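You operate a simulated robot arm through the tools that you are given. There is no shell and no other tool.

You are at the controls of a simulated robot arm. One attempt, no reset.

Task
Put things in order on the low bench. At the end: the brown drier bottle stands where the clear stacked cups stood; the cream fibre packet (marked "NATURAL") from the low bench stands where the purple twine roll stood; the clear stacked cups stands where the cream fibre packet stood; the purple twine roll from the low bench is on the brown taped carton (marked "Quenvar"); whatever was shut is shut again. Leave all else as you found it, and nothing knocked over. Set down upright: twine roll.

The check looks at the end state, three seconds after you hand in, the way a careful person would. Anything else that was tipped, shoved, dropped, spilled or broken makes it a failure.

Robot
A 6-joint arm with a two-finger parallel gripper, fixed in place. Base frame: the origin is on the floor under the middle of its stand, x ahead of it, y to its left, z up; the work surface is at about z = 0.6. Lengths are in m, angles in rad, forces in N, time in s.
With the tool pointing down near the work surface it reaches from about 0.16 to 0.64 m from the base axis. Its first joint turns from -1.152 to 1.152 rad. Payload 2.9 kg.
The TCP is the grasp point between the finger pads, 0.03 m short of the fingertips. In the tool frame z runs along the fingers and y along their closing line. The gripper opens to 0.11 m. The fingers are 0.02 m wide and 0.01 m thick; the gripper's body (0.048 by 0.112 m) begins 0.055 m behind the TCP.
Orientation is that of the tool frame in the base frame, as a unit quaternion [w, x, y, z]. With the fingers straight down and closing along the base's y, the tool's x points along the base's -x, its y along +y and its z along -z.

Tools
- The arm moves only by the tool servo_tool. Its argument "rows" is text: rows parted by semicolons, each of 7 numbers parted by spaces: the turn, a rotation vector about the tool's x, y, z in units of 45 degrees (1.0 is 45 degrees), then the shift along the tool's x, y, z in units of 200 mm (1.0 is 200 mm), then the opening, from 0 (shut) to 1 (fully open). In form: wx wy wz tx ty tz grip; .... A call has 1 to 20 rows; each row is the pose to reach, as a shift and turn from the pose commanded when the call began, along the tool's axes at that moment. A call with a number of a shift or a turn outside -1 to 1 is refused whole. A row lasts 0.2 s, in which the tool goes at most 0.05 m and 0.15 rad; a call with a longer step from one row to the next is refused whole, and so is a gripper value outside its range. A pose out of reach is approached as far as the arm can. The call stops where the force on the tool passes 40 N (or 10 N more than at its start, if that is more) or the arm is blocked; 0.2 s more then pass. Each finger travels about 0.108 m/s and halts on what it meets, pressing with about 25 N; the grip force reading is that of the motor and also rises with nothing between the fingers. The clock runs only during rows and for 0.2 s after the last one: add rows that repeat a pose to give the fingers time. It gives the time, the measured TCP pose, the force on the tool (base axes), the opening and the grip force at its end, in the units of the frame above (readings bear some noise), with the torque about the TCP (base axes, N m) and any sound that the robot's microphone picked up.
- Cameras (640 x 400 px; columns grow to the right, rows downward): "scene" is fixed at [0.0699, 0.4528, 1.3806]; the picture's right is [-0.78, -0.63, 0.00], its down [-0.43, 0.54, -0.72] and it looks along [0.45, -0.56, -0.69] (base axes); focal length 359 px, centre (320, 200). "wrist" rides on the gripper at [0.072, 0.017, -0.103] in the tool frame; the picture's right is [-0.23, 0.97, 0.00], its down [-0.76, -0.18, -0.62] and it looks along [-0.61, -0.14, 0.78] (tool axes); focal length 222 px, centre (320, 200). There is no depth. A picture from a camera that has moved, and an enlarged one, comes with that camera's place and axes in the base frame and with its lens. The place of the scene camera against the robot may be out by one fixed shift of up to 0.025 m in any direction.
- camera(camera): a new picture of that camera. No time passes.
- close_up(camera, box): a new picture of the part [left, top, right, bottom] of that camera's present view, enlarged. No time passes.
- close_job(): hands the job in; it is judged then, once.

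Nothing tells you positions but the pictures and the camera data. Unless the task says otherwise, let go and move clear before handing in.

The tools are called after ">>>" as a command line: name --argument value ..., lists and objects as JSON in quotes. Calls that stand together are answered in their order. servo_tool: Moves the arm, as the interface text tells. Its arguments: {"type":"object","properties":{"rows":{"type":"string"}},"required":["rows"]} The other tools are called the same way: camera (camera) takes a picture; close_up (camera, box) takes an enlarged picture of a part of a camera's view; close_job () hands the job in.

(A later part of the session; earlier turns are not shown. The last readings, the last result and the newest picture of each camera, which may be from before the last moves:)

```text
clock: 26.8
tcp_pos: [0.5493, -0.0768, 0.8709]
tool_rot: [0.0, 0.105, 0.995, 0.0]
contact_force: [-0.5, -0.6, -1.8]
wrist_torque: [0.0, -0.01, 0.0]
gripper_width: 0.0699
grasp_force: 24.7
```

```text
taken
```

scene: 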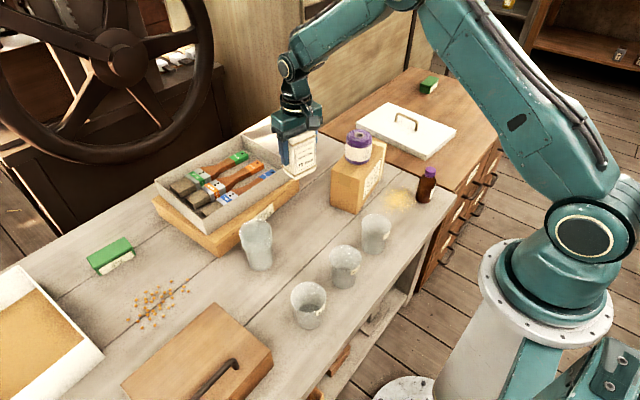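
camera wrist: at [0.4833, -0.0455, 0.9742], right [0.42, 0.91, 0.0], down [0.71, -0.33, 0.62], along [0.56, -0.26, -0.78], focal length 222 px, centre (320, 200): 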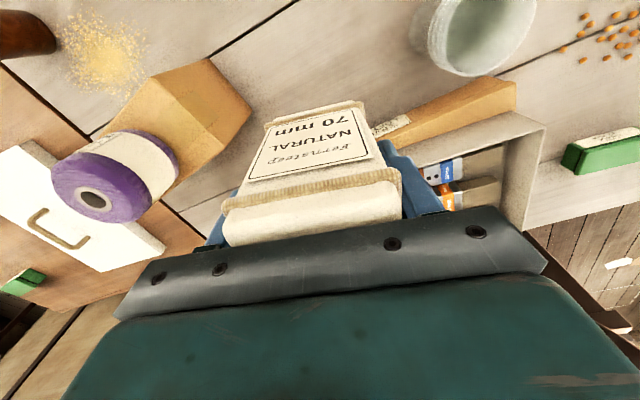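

The packet is over the twine's old spot. I'll lower it to just above the bench.

>>> servo_tool --rows "0 0 0 0 0 0.15 0.35; 0 0 0 0 0 0.32 0.35; 0 0 0 0 0 0.5 0.35; 0 0 0 0 0 0.67 0.35; 0 0 0 0 0 0.82 0.35; 0 0 0 0 0 0.92 0.35; 0 0 0 0 0 0.96 0.35; 0 0 0 0 0 0.98 0.35; 0 0 0 0 0 0.99 0.35; 0 0 0 0 0 0.99 0.35"

>>> close_up --camera "scene" --box '[240, 140, 360, 240]'

>>> camera --camera "wrist"

```text
clock: 29.0
tcp_pos: [0.5492, -0.0755, 0.6727]
tool_rot: [0.0, 0.104, 0.995, 0.001]
contact_force: [-0.2, 0.1, -1.4]
wrist_torque: [-0.03, 0.04, 0.02]
gripper_width: 0.0697
grasp_force: 25.3
```

```text
4.00 times, centred on (300, 190) of scene
camera zoom: at [0.0699, 0.4528, 1.3806], right [-0.78, -0.63, 0.0], down [-0.43, 0.54, -0.72], along [0.45, -0.56, -0.69], focal length 1435 px, centre (400, 240)
```

zoom: 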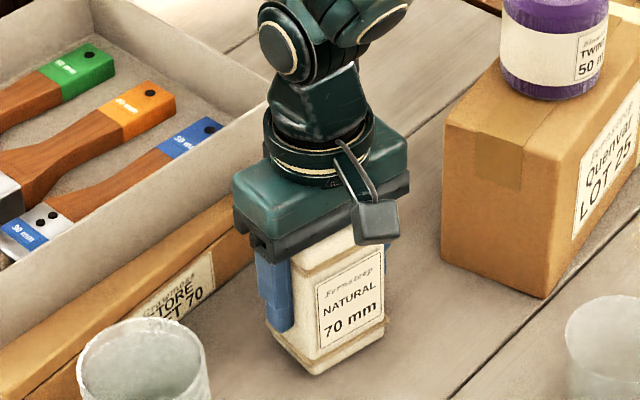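

```text
taken
camera wrist: at [0.4833, -0.0453, 0.7759], right [0.42, 0.91, 0.0], down [0.71, -0.33, 0.62], along [0.56, -0.26, -0.78], focal length 222 px, centre (320, 200)
```

wrist: 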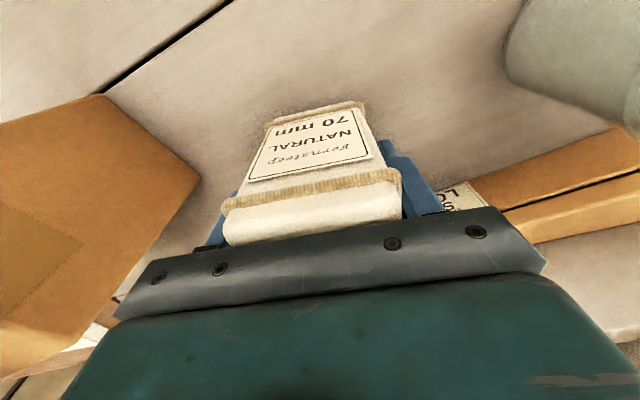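

There's no contact yet, only its weight. I'll lower 2 mm more and read the force.

>>> servo_tool --rows "0 0 0 0 0 0.005 0.35; 0 0 0 0 0 0.01 0.35; 0 0 0 0 0 0.01 0.35"

```text
clock: 29.8
tcp_pos: [0.5509, -0.0761, 0.6703]
tool_rot: [0.0, 0.105, 0.994, 0.0]
contact_force: [0.6, 0.0, 0.1]
wrist_torque: [0.03, 0.01, 0.02]
gripper_width: 0.07
grasp_force: 24.1
```

The weight is now borne by the bench. I'll open gently and rise.

>>> servo_tool --rows "0 0 0 0 0 0.002 0.55; 0 0 0 0 0 0.002 0.62; 0 0 0 0 0 0.002 0.67; 0 0 0 0 0 0.002 0.75; 0 0 0 0 0 0.002 0.9; 0 0 0 0 0 0.002 0.9; 0 0 0 0 0 -0.1 0.9; 0 0 0 0 0 -0.3 0.9; 0 0 0 0 0 -0.52 0.9; 0 0 0 0 0 -0.75 0.9; 0 0 0 0 0 -1 0.9; 0 0 0 0 0 -1 0.9"

>>> camera --camera "scene"

>>> camera --camera "wrist"

```text
clock: 32.4
tcp_pos: [0.5496, -0.075, 0.8712]
tool_rot: [0.0, 0.105, 0.995, 0.0]
contact_force: [-0.3, 0.0, -0.4]
wrist_torque: [0.0, 0.03, -0.02]
gripper_width: 0.099
grasp_force: 0.0
```

```text
taken
```

scene: 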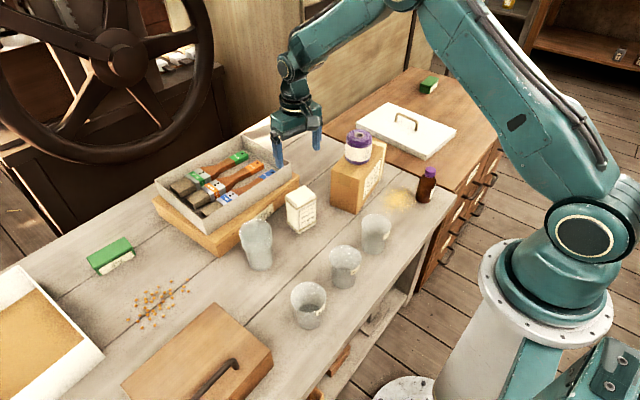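

```text
taken
camera wrist: at [0.4842, -0.0445, 0.9743], right [0.42, 0.91, 0.0], down [0.71, -0.33, 0.62], along [0.56, -0.26, -0.78], focal length 222 px, centre (320, 200)
```

wrist: 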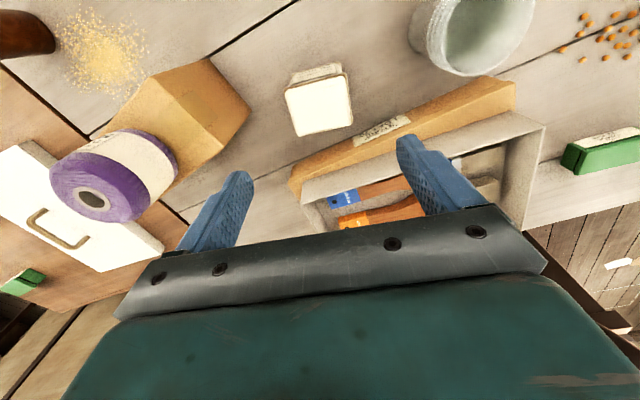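

The packet stands where the twine was. Next is the cup stack at about (0.548, 0.090); I'll go above it fully open and check.

>>> servo_tool --rows "0 0 0 0.037 0.163 0 1; 0 0 0 0.074 0.326 0 1; 0 0 0 0.111 0.489 0 1; 0 0 0 0.149 0.651 0 1; 0 0 0 0.186 0.814 0 1; 0 0 0 0.186 0.814 0.175 1; 0 0 0 0.186 0.814 0.3 1; 0 0 0 0.186 0.814 0.3 1"

>>> camera --camera "wrist"

>>> close_up --camera "wrist" --box '[220, 40, 420, 165]'

>>> close_up --camera "scene" --box '[180, 160, 340, 280]'

```text
clock: 34.2
tcp_pos: [0.5461, 0.0913, 0.8108]
tool_rot: [0.0, 0.105, 0.994, 0.001]
contact_force: [0.4, 0.0, 0.4]
wrist_torque: [0.03, 0.02, -0.05]
gripper_width: 0.1102
grasp_force: 0.2
```

```text
taken
camera wrist: at [0.4804, 0.1221, 0.9139], right [0.42, 0.91, 0.0], down [0.71, -0.33, 0.62], along [0.56, -0.26, -0.78], focal length 222 px, centre (320, 200)
```

wrist: 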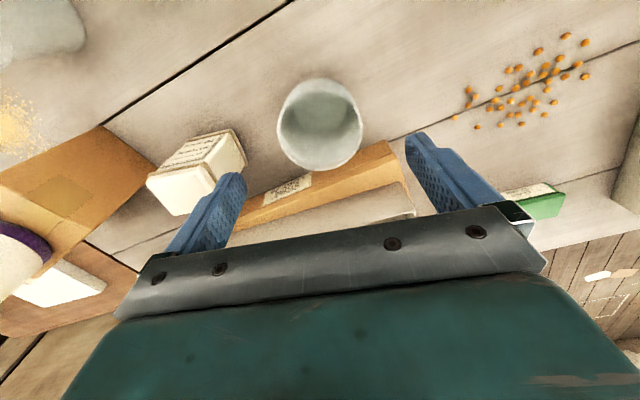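

```text
3.20 times, centred on (320, 102) of wrist
camera zoom: at [0.4804, 0.1221, 0.9139], right [0.42, 0.91, 0.0], down [0.71, -0.33, 0.62], along [0.56, -0.26, -0.78], focal length 711 px, centre (320, 512)
```

zoom: 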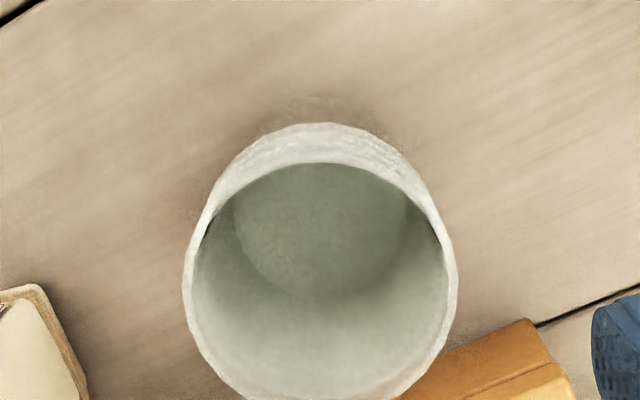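

```text
3.33 times, centred on (260, 220) of scene
camera zoom: at [0.0699, 0.4528, 1.3806], right [-0.78, -0.63, 0.0], down [-0.43, 0.54, -0.72], along [0.45, -0.56, -0.69], focal length 1196 px, centre (520, 133)
```

zoom: 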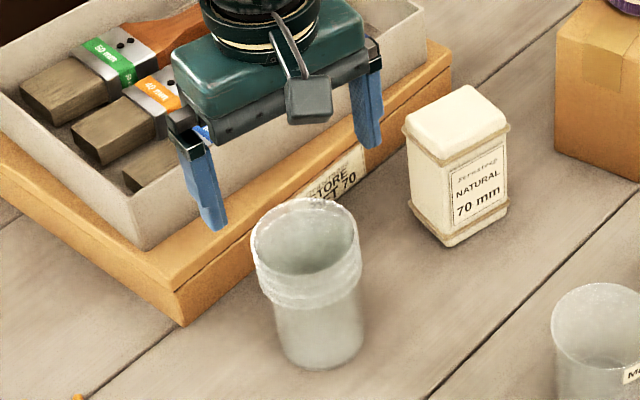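

The stack is centred between the fingers, with its rim about 0.079 across at z≈0.72. I'll go down to z≈0.68, keeping the palm above the rim, and close.

>>> servo_tool --rows "0 0 0 0 0 0.13 1; 0 0 0 0 0 0.27 1; 0 0 0 0 0 0.4 1; 0 0 0 0 0 0.51 1; 0 0 0 0 0 0.59 1; 0 0 0 0 0 0.64 1; 0 0 0 0 0 0.655 1; 0 0 0 0 0 0.655 1"

>>> camera --camera "wrist"

>>> close_up --camera "scene" --box '[180, 160, 340, 280]'

```text
clock: 36.0
tcp_pos: [0.5463, 0.0903, 0.6781]
tool_rot: [0.0, 0.105, 0.994, 0.0]
contact_force: [-0.3, -0.2, 0.2]
wrist_torque: [-0.04, 0.0, 0.04]
gripper_width: 0.1101
grasp_force: 0.2
```

```text
taken
camera wrist: at [0.4807, 0.1213, 0.7827], right [0.42, 0.91, 0.0], down [0.71, -0.33, 0.62], along [0.56, -0.26, -0.78], focal length 222 px, centre (320, 200)
```

wrist: 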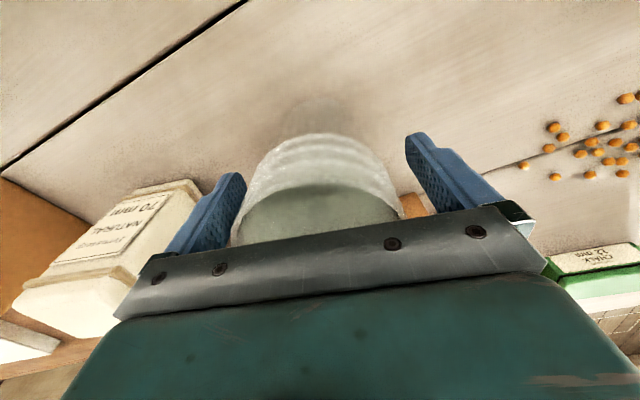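

```text
3.33 times, centred on (260, 220) of scene
camera zoom: at [0.0699, 0.4528, 1.3806], right [-0.78, -0.63, 0.0], down [-0.43, 0.54, -0.72], along [0.45, -0.56, -0.69], focal length 1196 px, centre (520, 133)
```

zoom: 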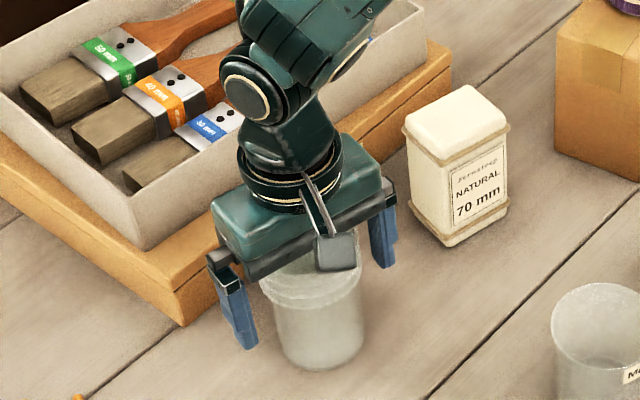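

There's no contact and the cups sit between the fingers. Before closing, I'll enlarge this view to check the centring along the finger width.

>>> close_up --camera "wrist" --box '[200, 90, 440, 240]'

```text
2.67 times, centred on (320, 165) of wrist
camera zoom: at [0.4807, 0.1213, 0.7827], right [0.42, 0.91, 0.0], down [0.71, -0.33, 0.62], along [0.56, -0.26, -0.78], focal length 592 px, centre (320, 293)
```

zoom: 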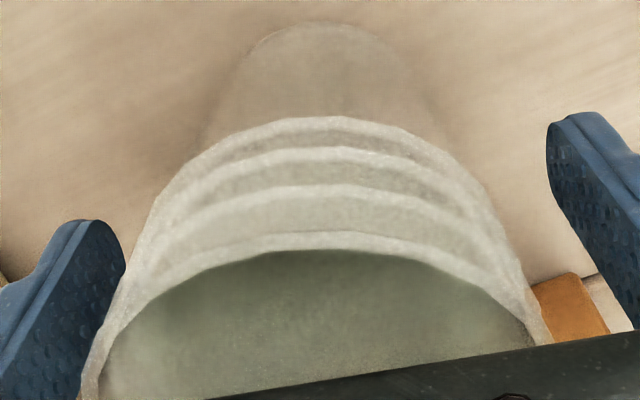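

The stack is centred within about 1–2 mm. I'll close on it.

>>> servo_tool --rows "0 0 0 0 0 0 0.85; 0 0 0 0 0 0 0.75; 0 0 0 0 0 0 0.65; 0 0 0 0 0 0 0.55; 0 0 0 0 0 0 0.5; 0 0 0 0 0 0 0.5"

>>> close_up --camera "wrist" --box '[200, 90, 440, 240]'

>>> close_up --camera "scene" --box '[180, 160, 340, 280]'

```text
clock: 37.4
tcp_pos: [0.5465, 0.0913, 0.6788]
tool_rot: [0.0, 0.104, 0.995, 0.0]
contact_force: [-0.8, -0.3, 0.3]
wrist_torque: [-0.02, 0.0, -0.01]
gripper_width: 0.0734
grasp_force: 24.7
```

```text
2.67 times, centred on (320, 165) of wrist
camera zoom: at [0.4806, 0.1213, 0.7827], right [0.42, 0.91, 0.0], down [0.71, -0.33, 0.62], along [0.56, -0.26, -0.78], focal length 592 px, centre (320, 293)
```

zoom: 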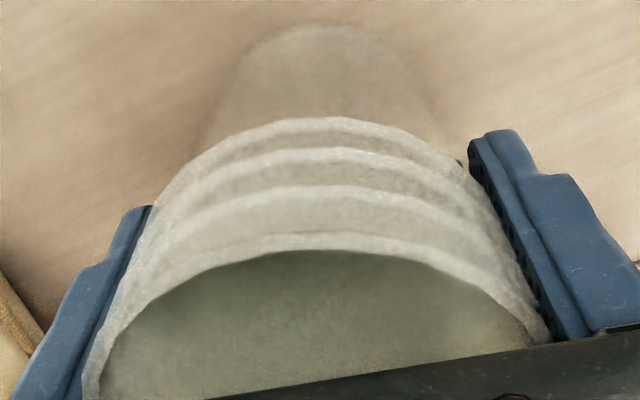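

```text
3.33 times, centred on (260, 220) of scene
camera zoom: at [0.0699, 0.4528, 1.3806], right [-0.78, -0.63, 0.0], down [-0.43, 0.54, -0.72], along [0.45, -0.56, -0.69], focal length 1196 px, centre (520, 133)
```

zoom: 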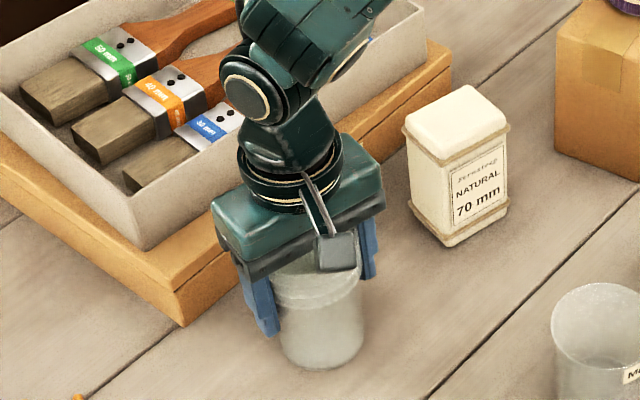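

Gripped at 0.0734. I'll lift a little first to see that the whole stack comes up.

>>> servo_tool --rows "0 0 0 0 0 -0.03 0.5; 0 0 0 0 0 -0.08 0.5; 0 0 0 0 0 -0.15 0.5; 0 0 0 0 0 -0.2 0.5; 0 0 0 0 0 -0.2 0.5"

>>> close_up --camera "wrist" --box '[200, 90, 440, 240]'

>>> close_up --camera "scene" --box '[180, 160, 340, 280]'

```text
clock: 38.6
tcp_pos: [0.5479, 0.0895, 0.7181]
tool_rot: [0.0, 0.104, 0.995, 0.0]
contact_force: [-0.3, -0.5, -1.0]
wrist_torque: [-0.02, 0.03, -0.01]
gripper_width: 0.0735
grasp_force: 24.8
```

```text
2.67 times, centred on (320, 165) of wrist
camera zoom: at [0.481, 0.1216, 0.823], right [0.42, 0.91, 0.0], down [0.71, -0.33, 0.62], along [0.56, -0.26, -0.78], focal length 592 px, centre (320, 293)
```

zoom: 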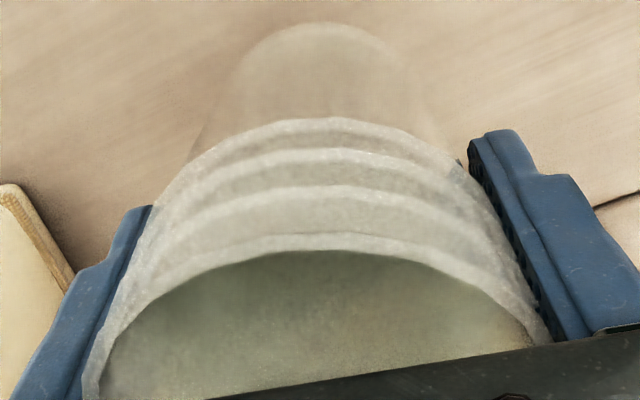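

```text
3.33 times, centred on (260, 220) of scene
camera zoom: at [0.0699, 0.4528, 1.3806], right [-0.78, -0.63, 0.0], down [-0.43, 0.54, -0.72], along [0.45, -0.56, -0.69], focal length 1196 px, centre (520, 133)
```

zoom: 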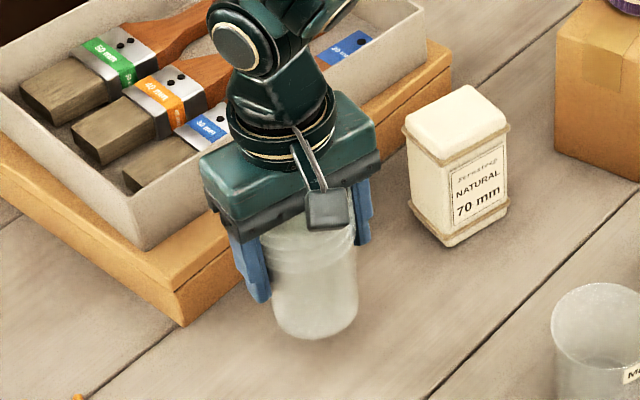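

The whole stack comes up upright. I'll lift further and carry it to the packet's old spot (0.570, 0.204).

>>> servo_tool --rows "0 0 0 0 0 -0.1 0.5; 0 0 0 0 0 -0.24 0.5; 0 0 0 0 0 -0.36 0.5; 0 0 0 0.001 0.05 -0.4 0.5; 0 0 0 0.003 0.17 -0.4 0.5; 0 0 0 0.005 0.31 -0.4 0.5; 0 0 0 0.007 0.45 -0.4 0.5; 0 0 0 0.009 0.55 -0.4 0.5; 0 0 0 0.009 0.581 -0.4 0.5; 0 0 0 0.009 0.581 -0.4 0.5; 0 0 0 0.009 0.581 -0.4 0.5"

>>> camera --camera "wrist"

>>> close_up --camera "scene" --box '[140, 160, 300, 300]'

```text
clock: 41.0
tcp_pos: [0.5704, 0.2048, 0.7983]
tool_rot: [-0.001, 0.105, 0.994, 0.0]
contact_force: [0.9, 0.1, -0.3]
wrist_torque: [0.01, -0.02, 0.03]
gripper_width: 0.0735
grasp_force: 25.3
```

```text
taken
camera wrist: at [0.5038, 0.2359, 0.9031], right [0.42, 0.91, 0.0], down [0.71, -0.33, 0.62], along [0.56, -0.26, -0.78], focal length 222 px, centre (320, 200)
```

wrist: 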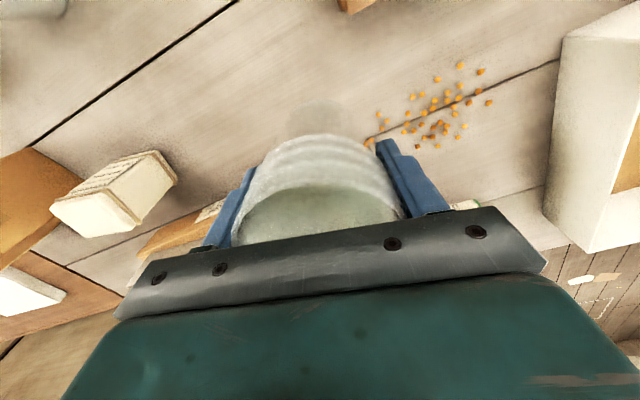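

```text
2.86 times, centred on (220, 230) of scene
camera zoom: at [0.0699, 0.4528, 1.3806], right [-0.78, -0.63, 0.0], down [-0.43, 0.54, -0.72], along [0.45, -0.56, -0.69], focal length 1025 px, centre (606, 114)
```

zoom: 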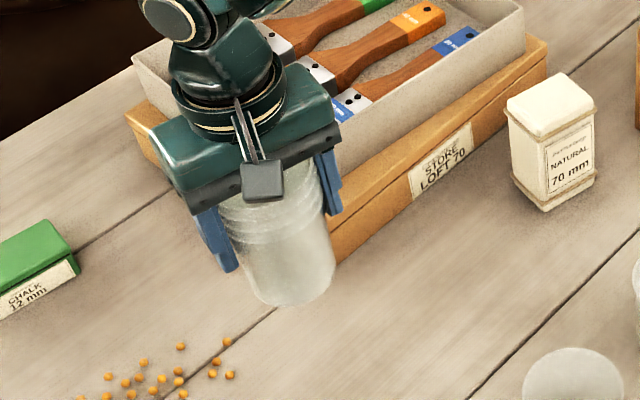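

The stack hangs over the packet's old spot, clear of the orange beads. I'll lower it to just above the bench.

>>> servo_tool --rows "0 0 0 0 0 0.1 0.5; 0 0 0 0 0 0.23 0.5; 0 0 0 0 0 0.36 0.5; 0 0 0 0 0 0.47 0.5; 0 0 0 0 0 0.54 0.5; 0 0 0 0 0 0.575 0.5; 0 0 0 0 0 0.59 0.5; 0 0 0 0 0 0.59 0.5"

>>> servo_tool --rows "0 0 0 0 0 0.004 0.5; 0 0 0 0 0 0.008 0.5; 0 0 0 0 0 0.008 0.5"

>>> close_up --camera "scene" --box '[140, 180, 300, 300]'

```text
clock: 42.8
tcp_pos: [0.5701, 0.2042, 0.6813]
tool_rot: [0.001, 0.105, 0.994, 0.0]
contact_force: [0.1, 0.4, -0.2]
wrist_torque: [0.01, -0.04, 0.01]
gripper_width: 0.0731
grasp_force: 24.8
```

```text
clock: 43.6
tcp_pos: [0.5687, 0.2056, 0.6789]
tool_rot: [0.0, 0.104, 0.995, 0.0]
contact_force: [0.0, 0.5, -1.7]
wrist_torque: [0.01, 0.0, 0.01]
gripper_width: 0.0731
grasp_force: 25.2
```

```text
3.33 times, centred on (220, 240) of scene
camera zoom: at [0.0699, 0.4528, 1.3806], right [-0.78, -0.63, 0.0], down [-0.43, 0.54, -0.72], along [0.45, -0.56, -0.69], focal length 1196 px, centre (653, 67)
```

zoom: 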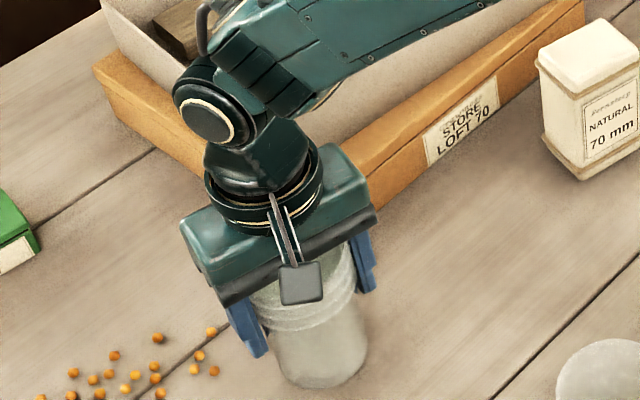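

The reading is within noise. I'll go down in half-millimetre steps until contact shows.

>>> servo_tool --rows "0 0 0 0 0 0.0025 0.5; 0 0 0 0 0 0.005 0.5; 0 0 0 0 0 0.005 0.5"

```text
clock: 44.4
tcp_pos: [0.5704, 0.2046, 0.6794]
tool_rot: [0.001, 0.105, 0.994, 0.0]
contact_force: [-0.7, -0.9, 2.6]
wrist_torque: [0.01, 0.07, 0.02]
gripper_width: 0.0729
grasp_force: 24.8
```

Contact with the bench is clear (+2.6 N). I'll open gently and rise.

>>> servo_tool --rows "0 0 0 0 0 0 0.62; 0 0 0 0 0 0 0.66; 0 0 0 0 0 0 0.7; 0 0 0 0 0 0 0.8; 0 0 0 0 0 0 0.95; 0 0 0 0 0 0 1; 0 0 0 0 0 -0.06 1; 0 0 0 0 0 -0.2 1; 0 0 0 0 0 -0.4 1; 0 0 0 0 0 -0.62 1; 0 0 0 0 0 -0.85 1; 0 0 0 0 0 -1 1; 0 0 0 0 0 -1 1"

>>> camera --camera "scene"

>>> camera --camera "wrist"

```text
clock: 47.2
tcp_pos: [0.57, 0.2032, 0.8794]
tool_rot: [0.0, 0.104, 0.995, 0.0]
contact_force: [0.3, -0.2, 0.8]
wrist_torque: [-0.02, 0.01, -0.01]
gripper_width: 0.1102
grasp_force: 0.0
```

```text
taken
```

scene: 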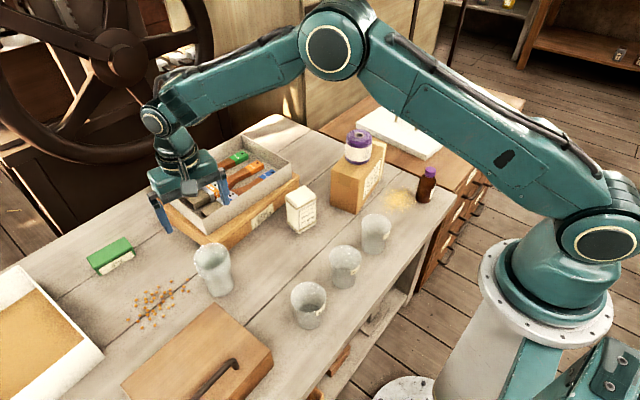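

```text
taken
camera wrist: at [0.5034, 0.2339, 0.9832], right [0.42, 0.91, 0.0], down [0.71, -0.33, 0.62], along [0.56, -0.27, -0.78], focal length 222 px, centre (320, 200)
```

wrist: 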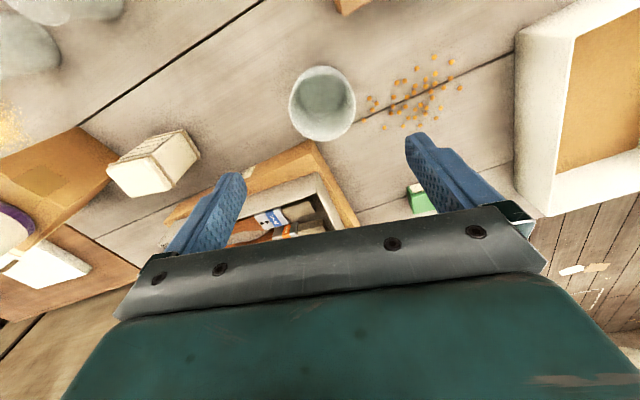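

The cup stack stands at the packet's old spot. The bottle triangulates from earlier views to about (0.328, -0.405) with its cap top at z≈0.706, so I'll travel there high up.

>>> servo_tool --rows "0 0 0 0.03 -0.18 0 1; 0 0 0 0.06 -0.36 0 1; 0 0 0 0.09 -0.54 0 1; 0 0 0 0.12 -0.72 0 1; 0 0 0 0.15 -0.9 0 1; 0 0 0 0.15 -0.9 0 1"

>>> servo_tool --rows "0 0 0 0.03 -0.18 0 1; 0 0 0 0.06 -0.36 0 1; 0 0 0 0.09 -0.54 0 1; 0 0 0 0.12 -0.72 0 1; 0 0 0 0.15 -0.9 0 1; 0 0 0 0.15 -0.9 0 1"

>>> camera --camera "scene"

>>> camera --camera "wrist"

```text
clock: 48.6
tcp_pos: [0.5022, 0.0348, 0.8801]
tool_rot: [0.0, 0.105, 0.995, 0.0]
contact_force: [-0.6, 0.2, -0.6]
wrist_torque: [-0.04, 0.0, -0.01]
gripper_width: 0.1099
grasp_force: 0.0
```

```text
clock: 50.0
tcp_pos: [0.4355, -0.1351, 0.8782]
tool_rot: [0.0, 0.105, 0.995, 0.0]
contact_force: [0.4, 0.3, 0.0]
wrist_torque: [0.04, 0.01, -0.01]
gripper_width: 0.1099
grasp_force: 0.0
```

```text
taken
```

scene: 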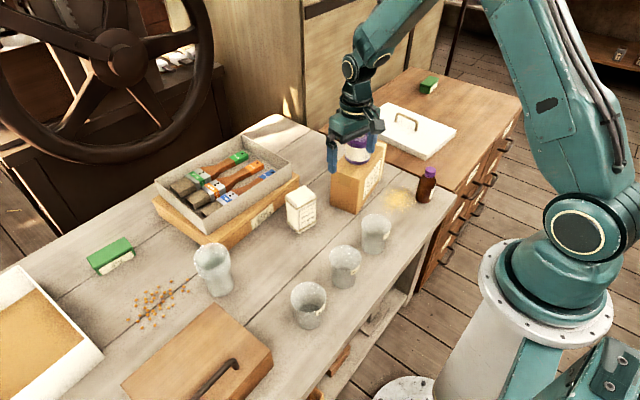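

```text
taken
camera wrist: at [0.3696, -0.1046, 0.9822], right [0.42, 0.91, 0.0], down [0.71, -0.33, 0.62], along [0.56, -0.26, -0.78], focal length 222 px, centre (320, 200)
```

wrist: 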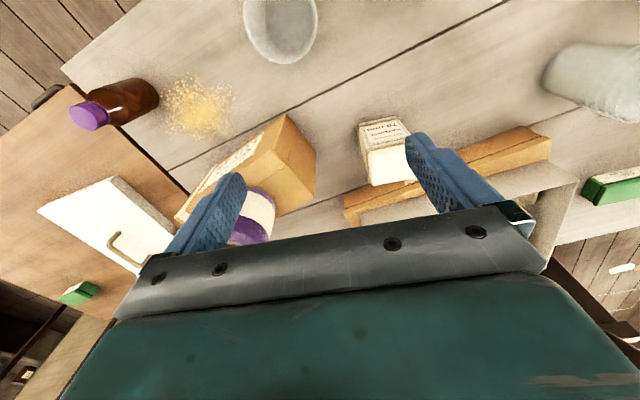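

The path is clear of the twine. I'll continue to just above the bottle.

>>> servo_tool --rows "0 0 0 0.03 -0.18 0 1; 0 0 0 0.06 -0.36 0 1; 0 0 0 0.09 -0.54 0 1; 0 0 0 0.12 -0.72 0 1; 0 0 0 0.15 -0.9 0 1; 0 0 0 0.15 -0.9 0 1"

>>> camera --camera "wrist"

>>> close_up --camera "wrist" --box '[160, 40, 320, 140]'

>>> servo_tool --rows "0 0 0 0.03 -0.15 0 1; 0 0 0 0.06 -0.3 0 1; 0 0 0 0.09 -0.45 0 1; 0 0 0 0.1 -0.53 0 1; 0 0 0 0.1 -0.53 0 1"

>>> camera --camera "wrist"

>>> close_up --camera "wrist" --box '[240, 40, 400, 140]'

>>> camera --camera "scene"

```text
clock: 51.4
tcp_pos: [0.3698, -0.3042, 0.8797]
tool_rot: [0.0, 0.104, 0.995, -0.001]
contact_force: [0.3, 0.6, 0.2]
wrist_torque: [-0.01, 0.02, 0.02]
gripper_width: 0.1101
grasp_force: 0.0
```

```text
taken
camera wrist: at [0.3032, -0.2742, 0.9835], right [0.42, 0.91, 0.0], down [0.71, -0.33, 0.62], along [0.56, -0.26, -0.78], focal length 222 px, centre (320, 200)
```

wrist: 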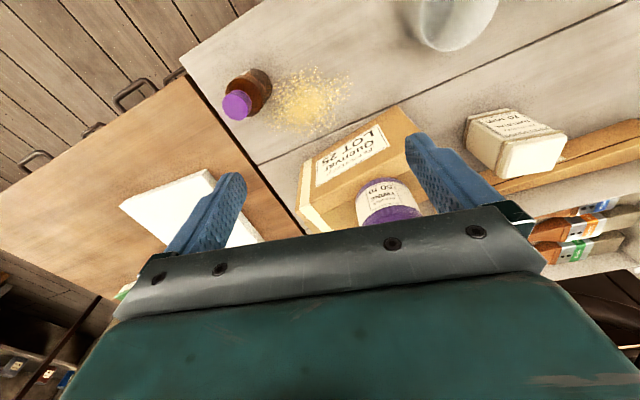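

```text
4.00 times, centred on (240, 90) of wrist
camera zoom: at [0.3032, -0.2742, 0.9835], right [0.42, 0.91, 0.0], down [0.71, -0.33, 0.62], along [0.56, -0.26, -0.78], focal length 888 px, centre (640, 640)
```

zoom: 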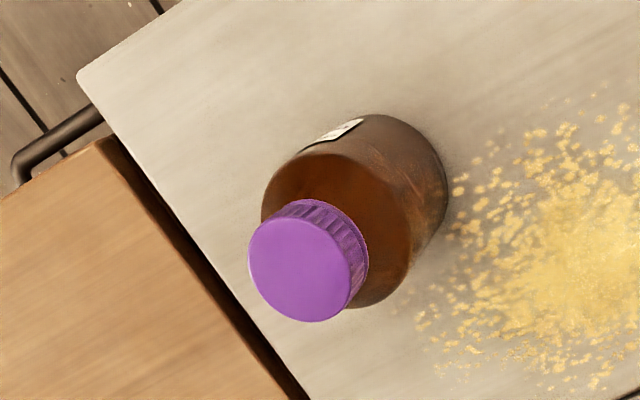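

```text
clock: 52.6
tcp_pos: [0.3273, -0.4036, 0.8789]
tool_rot: [0.0, 0.104, 0.995, -0.001]
contact_force: [-1.2, 0.4, -0.1]
wrist_torque: [0.03, 0.02, 0.03]
gripper_width: 0.1099
grasp_force: 0.0
```

```text
taken
camera wrist: at [0.2612, -0.373, 0.982], right [0.42, 0.91, 0.0], down [0.71, -0.33, 0.62], along [0.56, -0.26, -0.78], focal length 222 px, centre (320, 200)
```

wrist: 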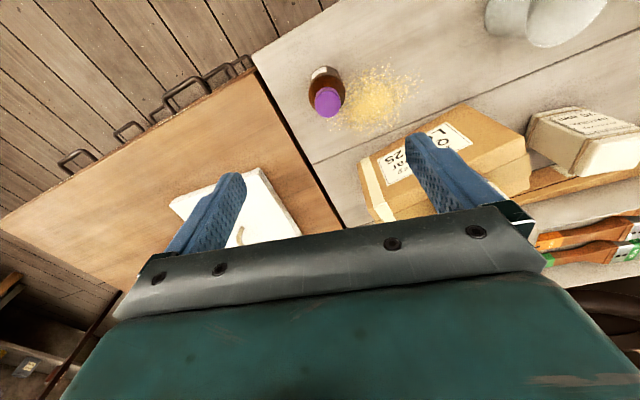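

```text
4.00 times, centred on (320, 90) of wrist
camera zoom: at [0.2612, -0.373, 0.982], right [0.42, 0.91, 0.0], down [0.71, -0.33, 0.62], along [0.56, -0.26, -0.78], focal length 888 px, centre (320, 640)
```

zoom: 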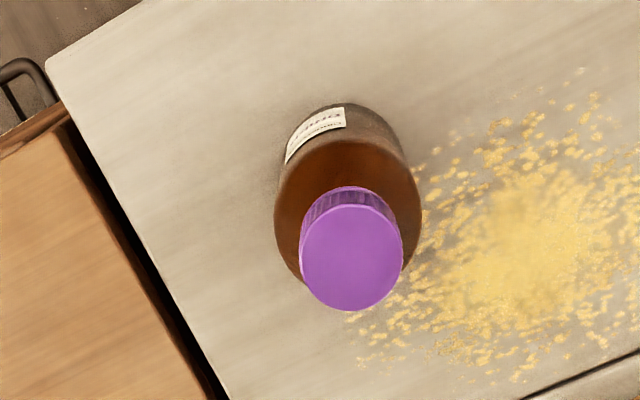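

```text
taken
```

scene: 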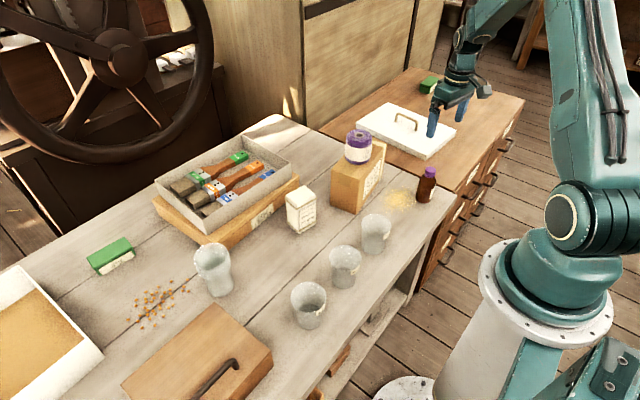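

A better view puts the bottle at about (0.3315, -0.396), its top near z≈0.715 and its body about 0.05 across. I'll shift slightly, come down part way and check.

>>> servo_tool --rows "0 0 0 -0.004 0.023 0.13 1; 0 0 0 -0.0077 0.0456 0.27 1; 0 0 0 -0.0077 0.0456 0.395 1; 0 0 0 -0.0077 0.0456 0.395 1"

>>> camera --camera "wrist"

>>> close_up --camera "wrist" --box '[240, 60, 400, 160]'

>>> close_up --camera "scene" --box '[360, 90, 520, 220]'

```text
clock: 53.6
tcp_pos: [0.3312, -0.3943, 0.7985]
tool_rot: [0.001, 0.104, 0.995, 0.0]
contact_force: [0.1, 0.3, 0.5]
wrist_torque: [0.03, 0.02, 0.02]
gripper_width: 0.1099
grasp_force: 0.1
```

```text
taken
camera wrist: at [0.2644, -0.364, 0.9029], right [0.42, 0.91, 0.0], down [0.71, -0.33, 0.62], along [0.56, -0.26, -0.78], focal length 222 px, centre (320, 200)
```

wrist: 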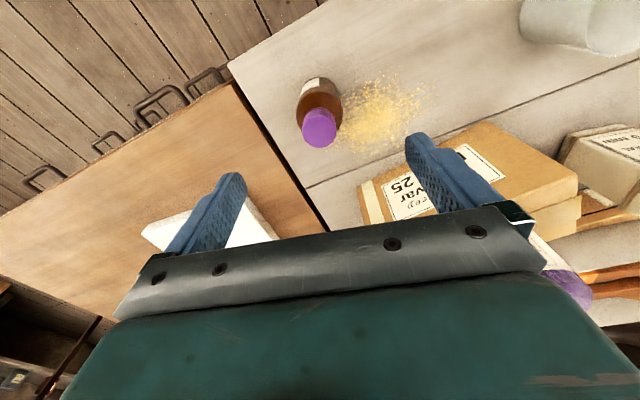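

```text
4.00 times, centred on (320, 110) of wrist
camera zoom: at [0.2644, -0.364, 0.9029], right [0.42, 0.91, 0.0], down [0.71, -0.33, 0.62], along [0.56, -0.26, -0.78], focal length 888 px, centre (320, 560)
```

zoom: 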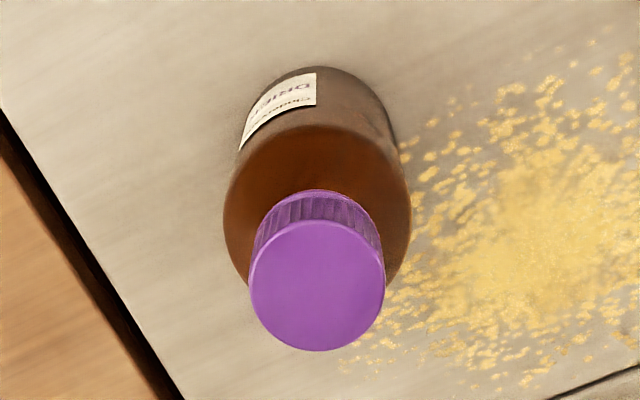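

```text
3.08 times, centred on (440, 155) of scene
camera zoom: at [0.0699, 0.4528, 1.3806], right [-0.78, -0.63, 0.0], down [-0.43, 0.54, -0.72], along [0.45, -0.56, -0.69], focal length 1104 px, centre (-49, 338)
```

zoom: 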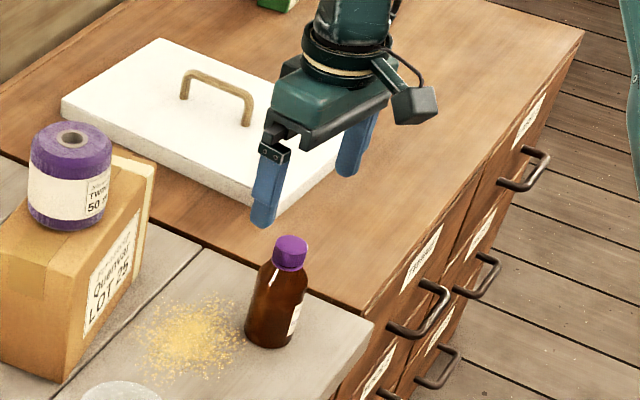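

The label reads "DRIER" and the bottle is centred. I'll go down to z≈0.672 and close on its body.

>>> servo_tool --rows "0 0 0 0 0 0.14 1; 0 0 0 0 0 0.28 1; 0 0 0 0 0 0.42 1; 0 0 0 0 0 0.54 1; 0 0 0 0 0 0.62 1; 0 0 0 0 0 0.64 1; 0 0 0 0 0 0.64 0.8; 0 0 0 0 0 0.64 0.6; 0 0 0 0 0 0.64 0.4; 0 0 0 0 0 0.64 0.25; 0 0 0 0 0 0.64 0.25; 0 0 0 0 0 0.64 0.25"

>>> camera --camera "wrist"

>>> close_up --camera "scene" --box '[360, 110, 520, 230]'

```text
clock: 56.2
tcp_pos: [0.3314, -0.3961, 0.6712]
tool_rot: [0.0, 0.105, 0.994, 0.0]
contact_force: [0.5, -0.4, 1.0]
wrist_torque: [-0.01, 0.04, 0.02]
gripper_width: 0.0461
grasp_force: 25.2
```

```text
taken
camera wrist: at [0.2643, -0.365, 0.7755], right [0.42, 0.91, 0.0], down [0.71, -0.33, 0.62], along [0.56, -0.26, -0.78], focal length 222 px, centre (320, 200)
```

wrist: 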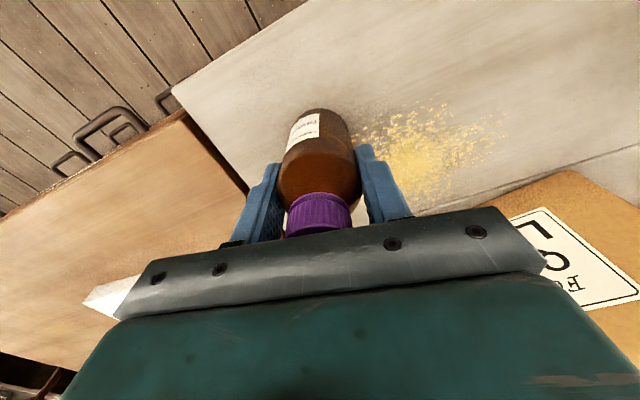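

```text
3.33 times, centred on (440, 170) of scene
camera zoom: at [0.0699, 0.4527, 1.3806], right [-0.78, -0.63, 0.0], down [-0.43, 0.54, -0.72], along [0.45, -0.56, -0.69], focal length 1196 px, centre (-80, 300)
```

zoom: 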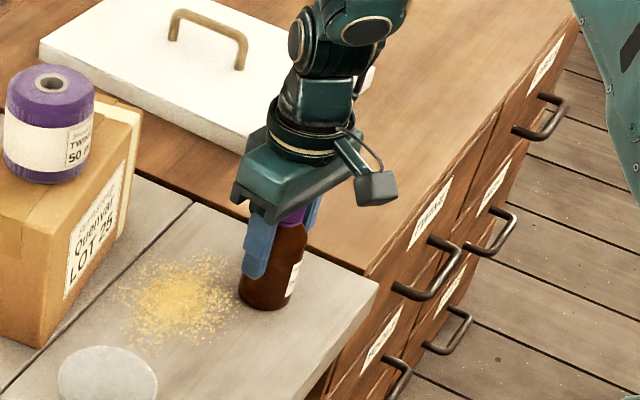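

The bottle is gripped at 0.046. I'll lift it straight up 0.2 m.

>>> servo_tool --rows "0 0 0 0 0 -0.03 0.25; 0 0 0 0 0 -0.1 0.25; 0 0 0 0 0 -0.22 0.25; 0 0 0 0 0 -0.36 0.25; 0 0 0 0 0 -0.5 0.25; 0 0 0 0 0 -0.65 0.25; 0 0 0 0 0 -0.8 0.25; 0 0 0 0 0 -0.94 0.25; 0 0 0 0 0 -1 0.25; 0 0 0 0 0 -1 0.25"

>>> camera --camera "wrist"

>>> camera --camera "scene"

```text
clock: 58.4
tcp_pos: [0.331, -0.397, 0.8712]
tool_rot: [0.0, 0.105, 0.994, 0.0]
contact_force: [0.1, 0.0, -1.6]
wrist_torque: [0.02, 0.01, 0.01]
gripper_width: 0.0466
grasp_force: 25.2
```

```text
taken
camera wrist: at [0.2649, -0.3651, 0.9752], right [0.42, 0.91, 0.0], down [0.71, -0.33, 0.62], along [0.56, -0.26, -0.78], focal length 222 px, centre (320, 200)
```

wrist: 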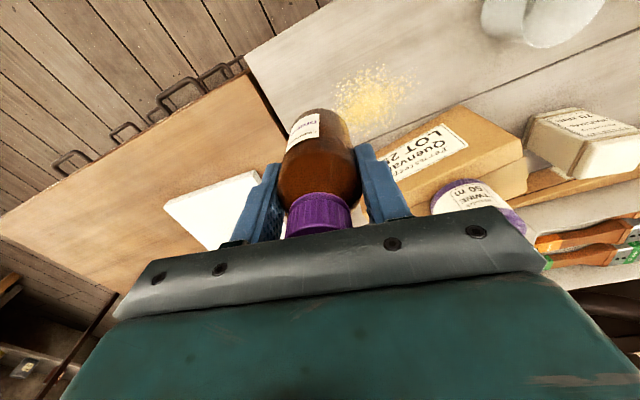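

```text
taken
```

scene: 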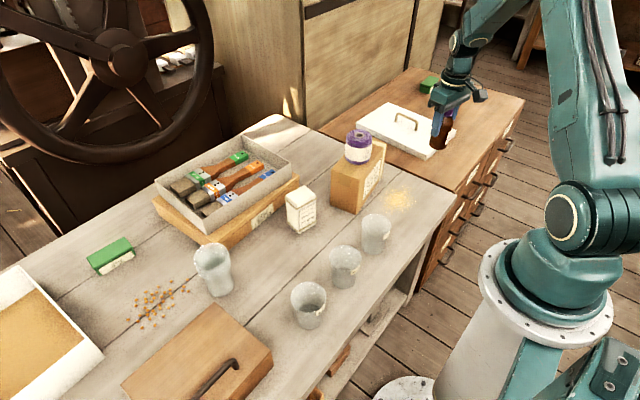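

The bottle is held upright with its base near z 0.80. I'll carry it on a line that stays well clear of the twine, towards the cups' old spot (0.548, 0.090).

>>> servo_tool --rows "0 0 0 -0.015 0.07 0 0.25; 0 0 0 -0.04 0.21 0 0.25; 0 0 0 -0.08 0.38 0 0.25; 0 0 0 -0.12 0.56 0 0.25; 0 0 0 -0.16 0.74 0 0.25; 0 0 0 -0.19 0.9 0 0.25; 0 0 0 -0.19 0.9 0 0.25"

>>> servo_tool --rows "0 0 0 -0.03 0.14 0 0.25; 0 0 0 -0.06 0.3 0 0.25; 0 0 0 -0.1 0.46 0 0.25; 0 0 0 -0.13 0.62 0 0.25; 0 0 0 -0.16 0.78 0 0.25; 0 0 0 -0.19 0.9 0 0.25; 0 0 0 -0.19 0.9 0 0.25"

>>> servo_tool --rows "0 0 0 -0.03 0.14 0 0.25; 0 0 0 -0.06 0.3 0 0.25; 0 0 0 -0.1 0.46 0 0.25; 0 0 0 -0.13 0.62 0 0.25; 0 0 0 -0.16 0.75 0 0.25; 0 0 0 -0.1725 0.8045 0 0.25; 0 0 0 -0.1725 0.8045 0 0.25; 0 0 0 -0.1725 0.8045 0 0.25"

>>> camera --camera "wrist"

>>> camera --camera "scene"

```text
clock: 60.0
tcp_pos: [0.4055, -0.2267, 0.873]
tool_rot: [0.0, 0.105, 0.995, 0.0]
contact_force: [-0.1, 0.4, -2.2]
wrist_torque: [-0.03, -0.02, 0.01]
gripper_width: 0.0459
grasp_force: 25.3
```

```text
clock: 61.6
tcp_pos: [0.4799, -0.0597, 0.8718]
tool_rot: [-0.001, 0.104, 0.995, 0.0]
contact_force: [0.2, 0.3, -1.8]
wrist_torque: [0.01, -0.01, 0.02]
gripper_width: 0.0463
grasp_force: 25.1
```

```text
clock: 63.4
tcp_pos: [0.5477, 0.0908, 0.8721]
tool_rot: [0.0, 0.104, 0.995, 0.0]
contact_force: [0.5, -0.4, -1.9]
wrist_torque: [-0.02, -0.02, 0.02]
gripper_width: 0.0463
grasp_force: 25.0
```

```text
taken
camera wrist: at [0.481, 0.1218, 0.9752], right [0.42, 0.91, 0.0], down [0.71, -0.33, 0.62], along [0.56, -0.26, -0.78], focal length 222 px, centre (320, 200)
```

wrist: 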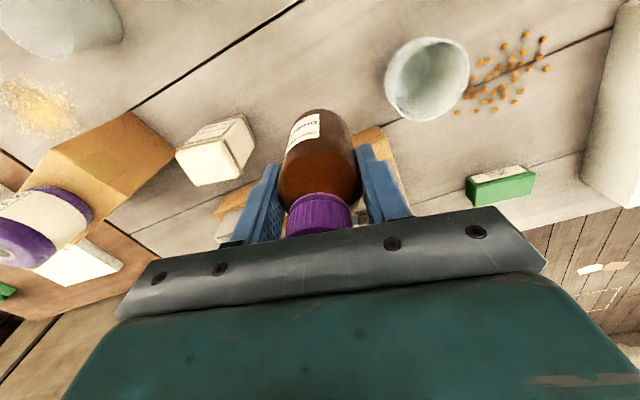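

```text
taken
```

scene: 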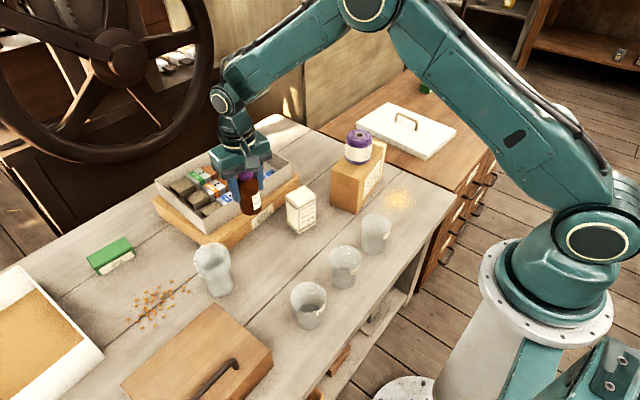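

The bottle is over the cups' old spot. I'll lower it, keeping the later opening moderate because the cup stack is now about 0.11 m away.

>>> servo_tool --rows "0 0 0 0 0 0.12 0.25; 0 0 0 0 0 0.28 0.25; 0 0 0 0 0 0.45 0.25; 0 0 0 0 0 0.62 0.25; 0 0 0 0 0 0.77 0.25; 0 0 0 0 0 0.88 0.25; 0 0 0 0 0 0.95 0.25; 0 0 0 0 0 0.98 0.25; 0 0 0 0 0 0.985 0.25; 0 0 0 0 0 0.985 0.25"

>>> servo_tool --rows "0 0 0 0 0 0.004 0.25; 0 0 0 0 0 0.008 0.25; 0 0 0 0 0 0.008 0.25"

>>> close_up --camera "scene" --box '[180, 160, 340, 300]'

>>> camera --camera "wrist"

```text
clock: 65.6
tcp_pos: [0.5473, 0.0913, 0.6751]
tool_rot: [-0.001, 0.105, 0.994, 0.001]
contact_force: [-1.2, 0.0, -2.6]
wrist_torque: [0.02, -0.02, -0.01]
gripper_width: 0.0461
grasp_force: 25.3
```

```text
clock: 66.4
tcp_pos: [0.5464, 0.09, 0.6725]
tool_rot: [0.001, 0.105, 0.995, 0.0]
contact_force: [-0.5, 0.3, -1.5]
wrist_torque: [0.03, -0.01, 0.0]
gripper_width: 0.0463
grasp_force: 24.4
```

```text
2.86 times, centred on (260, 230) of scene
camera zoom: at [0.0699, 0.4528, 1.3806], right [-0.78, -0.63, 0.0], down [-0.43, 0.54, -0.72], along [0.45, -0.56, -0.69], focal length 1025 px, centre (491, 114)
```

zoom: 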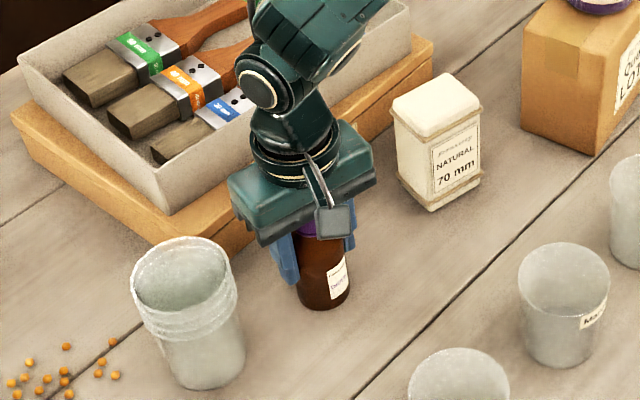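

```text
taken
camera wrist: at [0.4809, 0.1217, 0.7768], right [0.42, 0.91, 0.0], down [0.71, -0.33, 0.62], along [0.56, -0.26, -0.78], focal length 222 px, centre (320, 200)
```

wrist: 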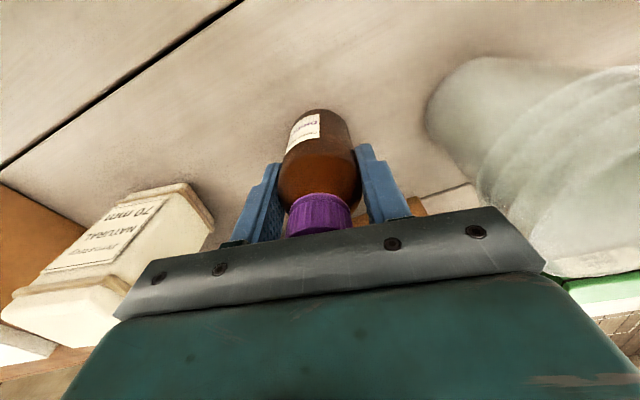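

It's about 1 mm above contact. I'll take two small steps more.

>>> servo_tool --rows "0 0 0 0 0 0.003 0.25; 0 0 0 0 0 0.006 0.25; 0 0 0 0 0 0.006 0.25"

```text
clock: 67.2
tcp_pos: [0.5475, 0.0907, 0.6711]
tool_rot: [0.001, 0.105, 0.995, 0.0]
contact_force: [-0.2, 0.3, -2.8]
wrist_torque: [0.01, 0.01, 0.03]
gripper_width: 0.0463
grasp_force: 24.9
```

>>> servo_tool --rows "0 0 0 0 0 0.0025 0.25; 0 0 0 0 0 0.005 0.25; 0 0 0 0 0 0.005 0.25"

```text
clock: 68.0
tcp_pos: [0.546, 0.0912, 0.6705]
tool_rot: [-0.001, 0.104, 0.995, 0.0]
contact_force: [-4.4, -1.0, 12.6]
wrist_torque: [-0.09, 0.34, 0.01]
gripper_width: 0.0463
grasp_force: 24.9
```

There's firm contact now (12.6 N). I'll ease back half a millimetre, then open gently and rise.

>>> servo_tool --rows "0 0 0 0 0 -0.0025 0.25; 0 0 0 0 0 -0.0025 0.25; 0 0 0 0 0 -0.0025 0.38; 0 0 0 0 0 -0.0025 0.43; 0 0 0 0 0 -0.0025 0.48; 0 0 0 0 0 -0.0025 0.58; 0 0 0 0 0 -0.0025 0.7; 0 0 0 0 0 -0.0025 0.7; 0 0 0 0 0 -0.06 0.7; 0 0 0 0 0 -0.2 0.7; 0 0 0 0 0 -0.4 0.7; 0 0 0 0 0 -0.62 0.7; 0 0 0 0 0 -0.85 0.7; 0 0 0 0 0 -1 0.7; 0 0 0 0 0 -1 0.7"

>>> camera --camera "scene"

>>> camera --camera "wrist"

```text
clock: 71.2
tcp_pos: [0.5466, 0.0916, 0.8711]
tool_rot: [0.0, 0.105, 0.995, 0.001]
contact_force: [0.7, -0.9, -0.2]
wrist_torque: [-0.03, -0.02, 0.0]
gripper_width: 0.0772
grasp_force: 0.1
```

```text
taken
```

scene: 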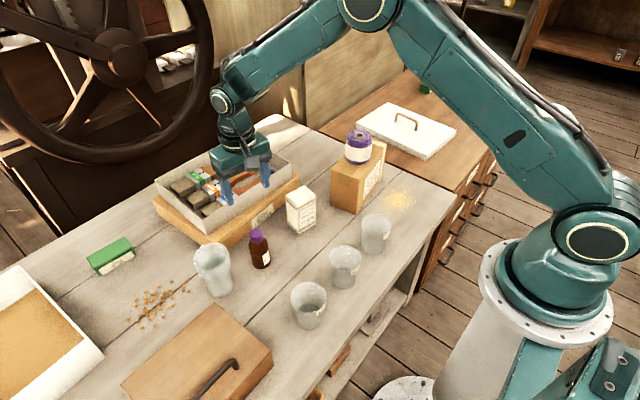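

```text
taken
camera wrist: at [0.4809, 0.1223, 0.9751], right [0.42, 0.91, 0.0], down [0.71, -0.33, 0.62], along [0.56, -0.26, -0.78], focal length 222 px, centre (320, 200)
```

wrist: 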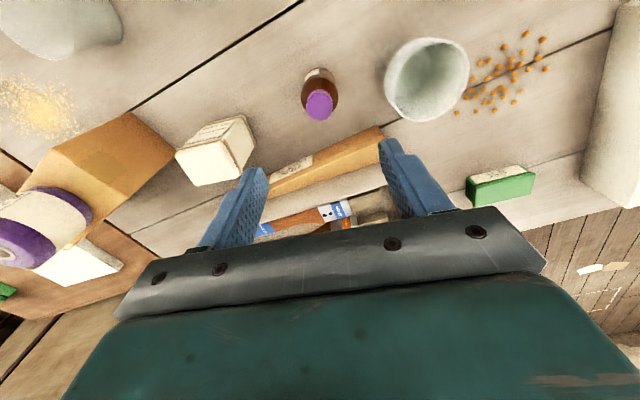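

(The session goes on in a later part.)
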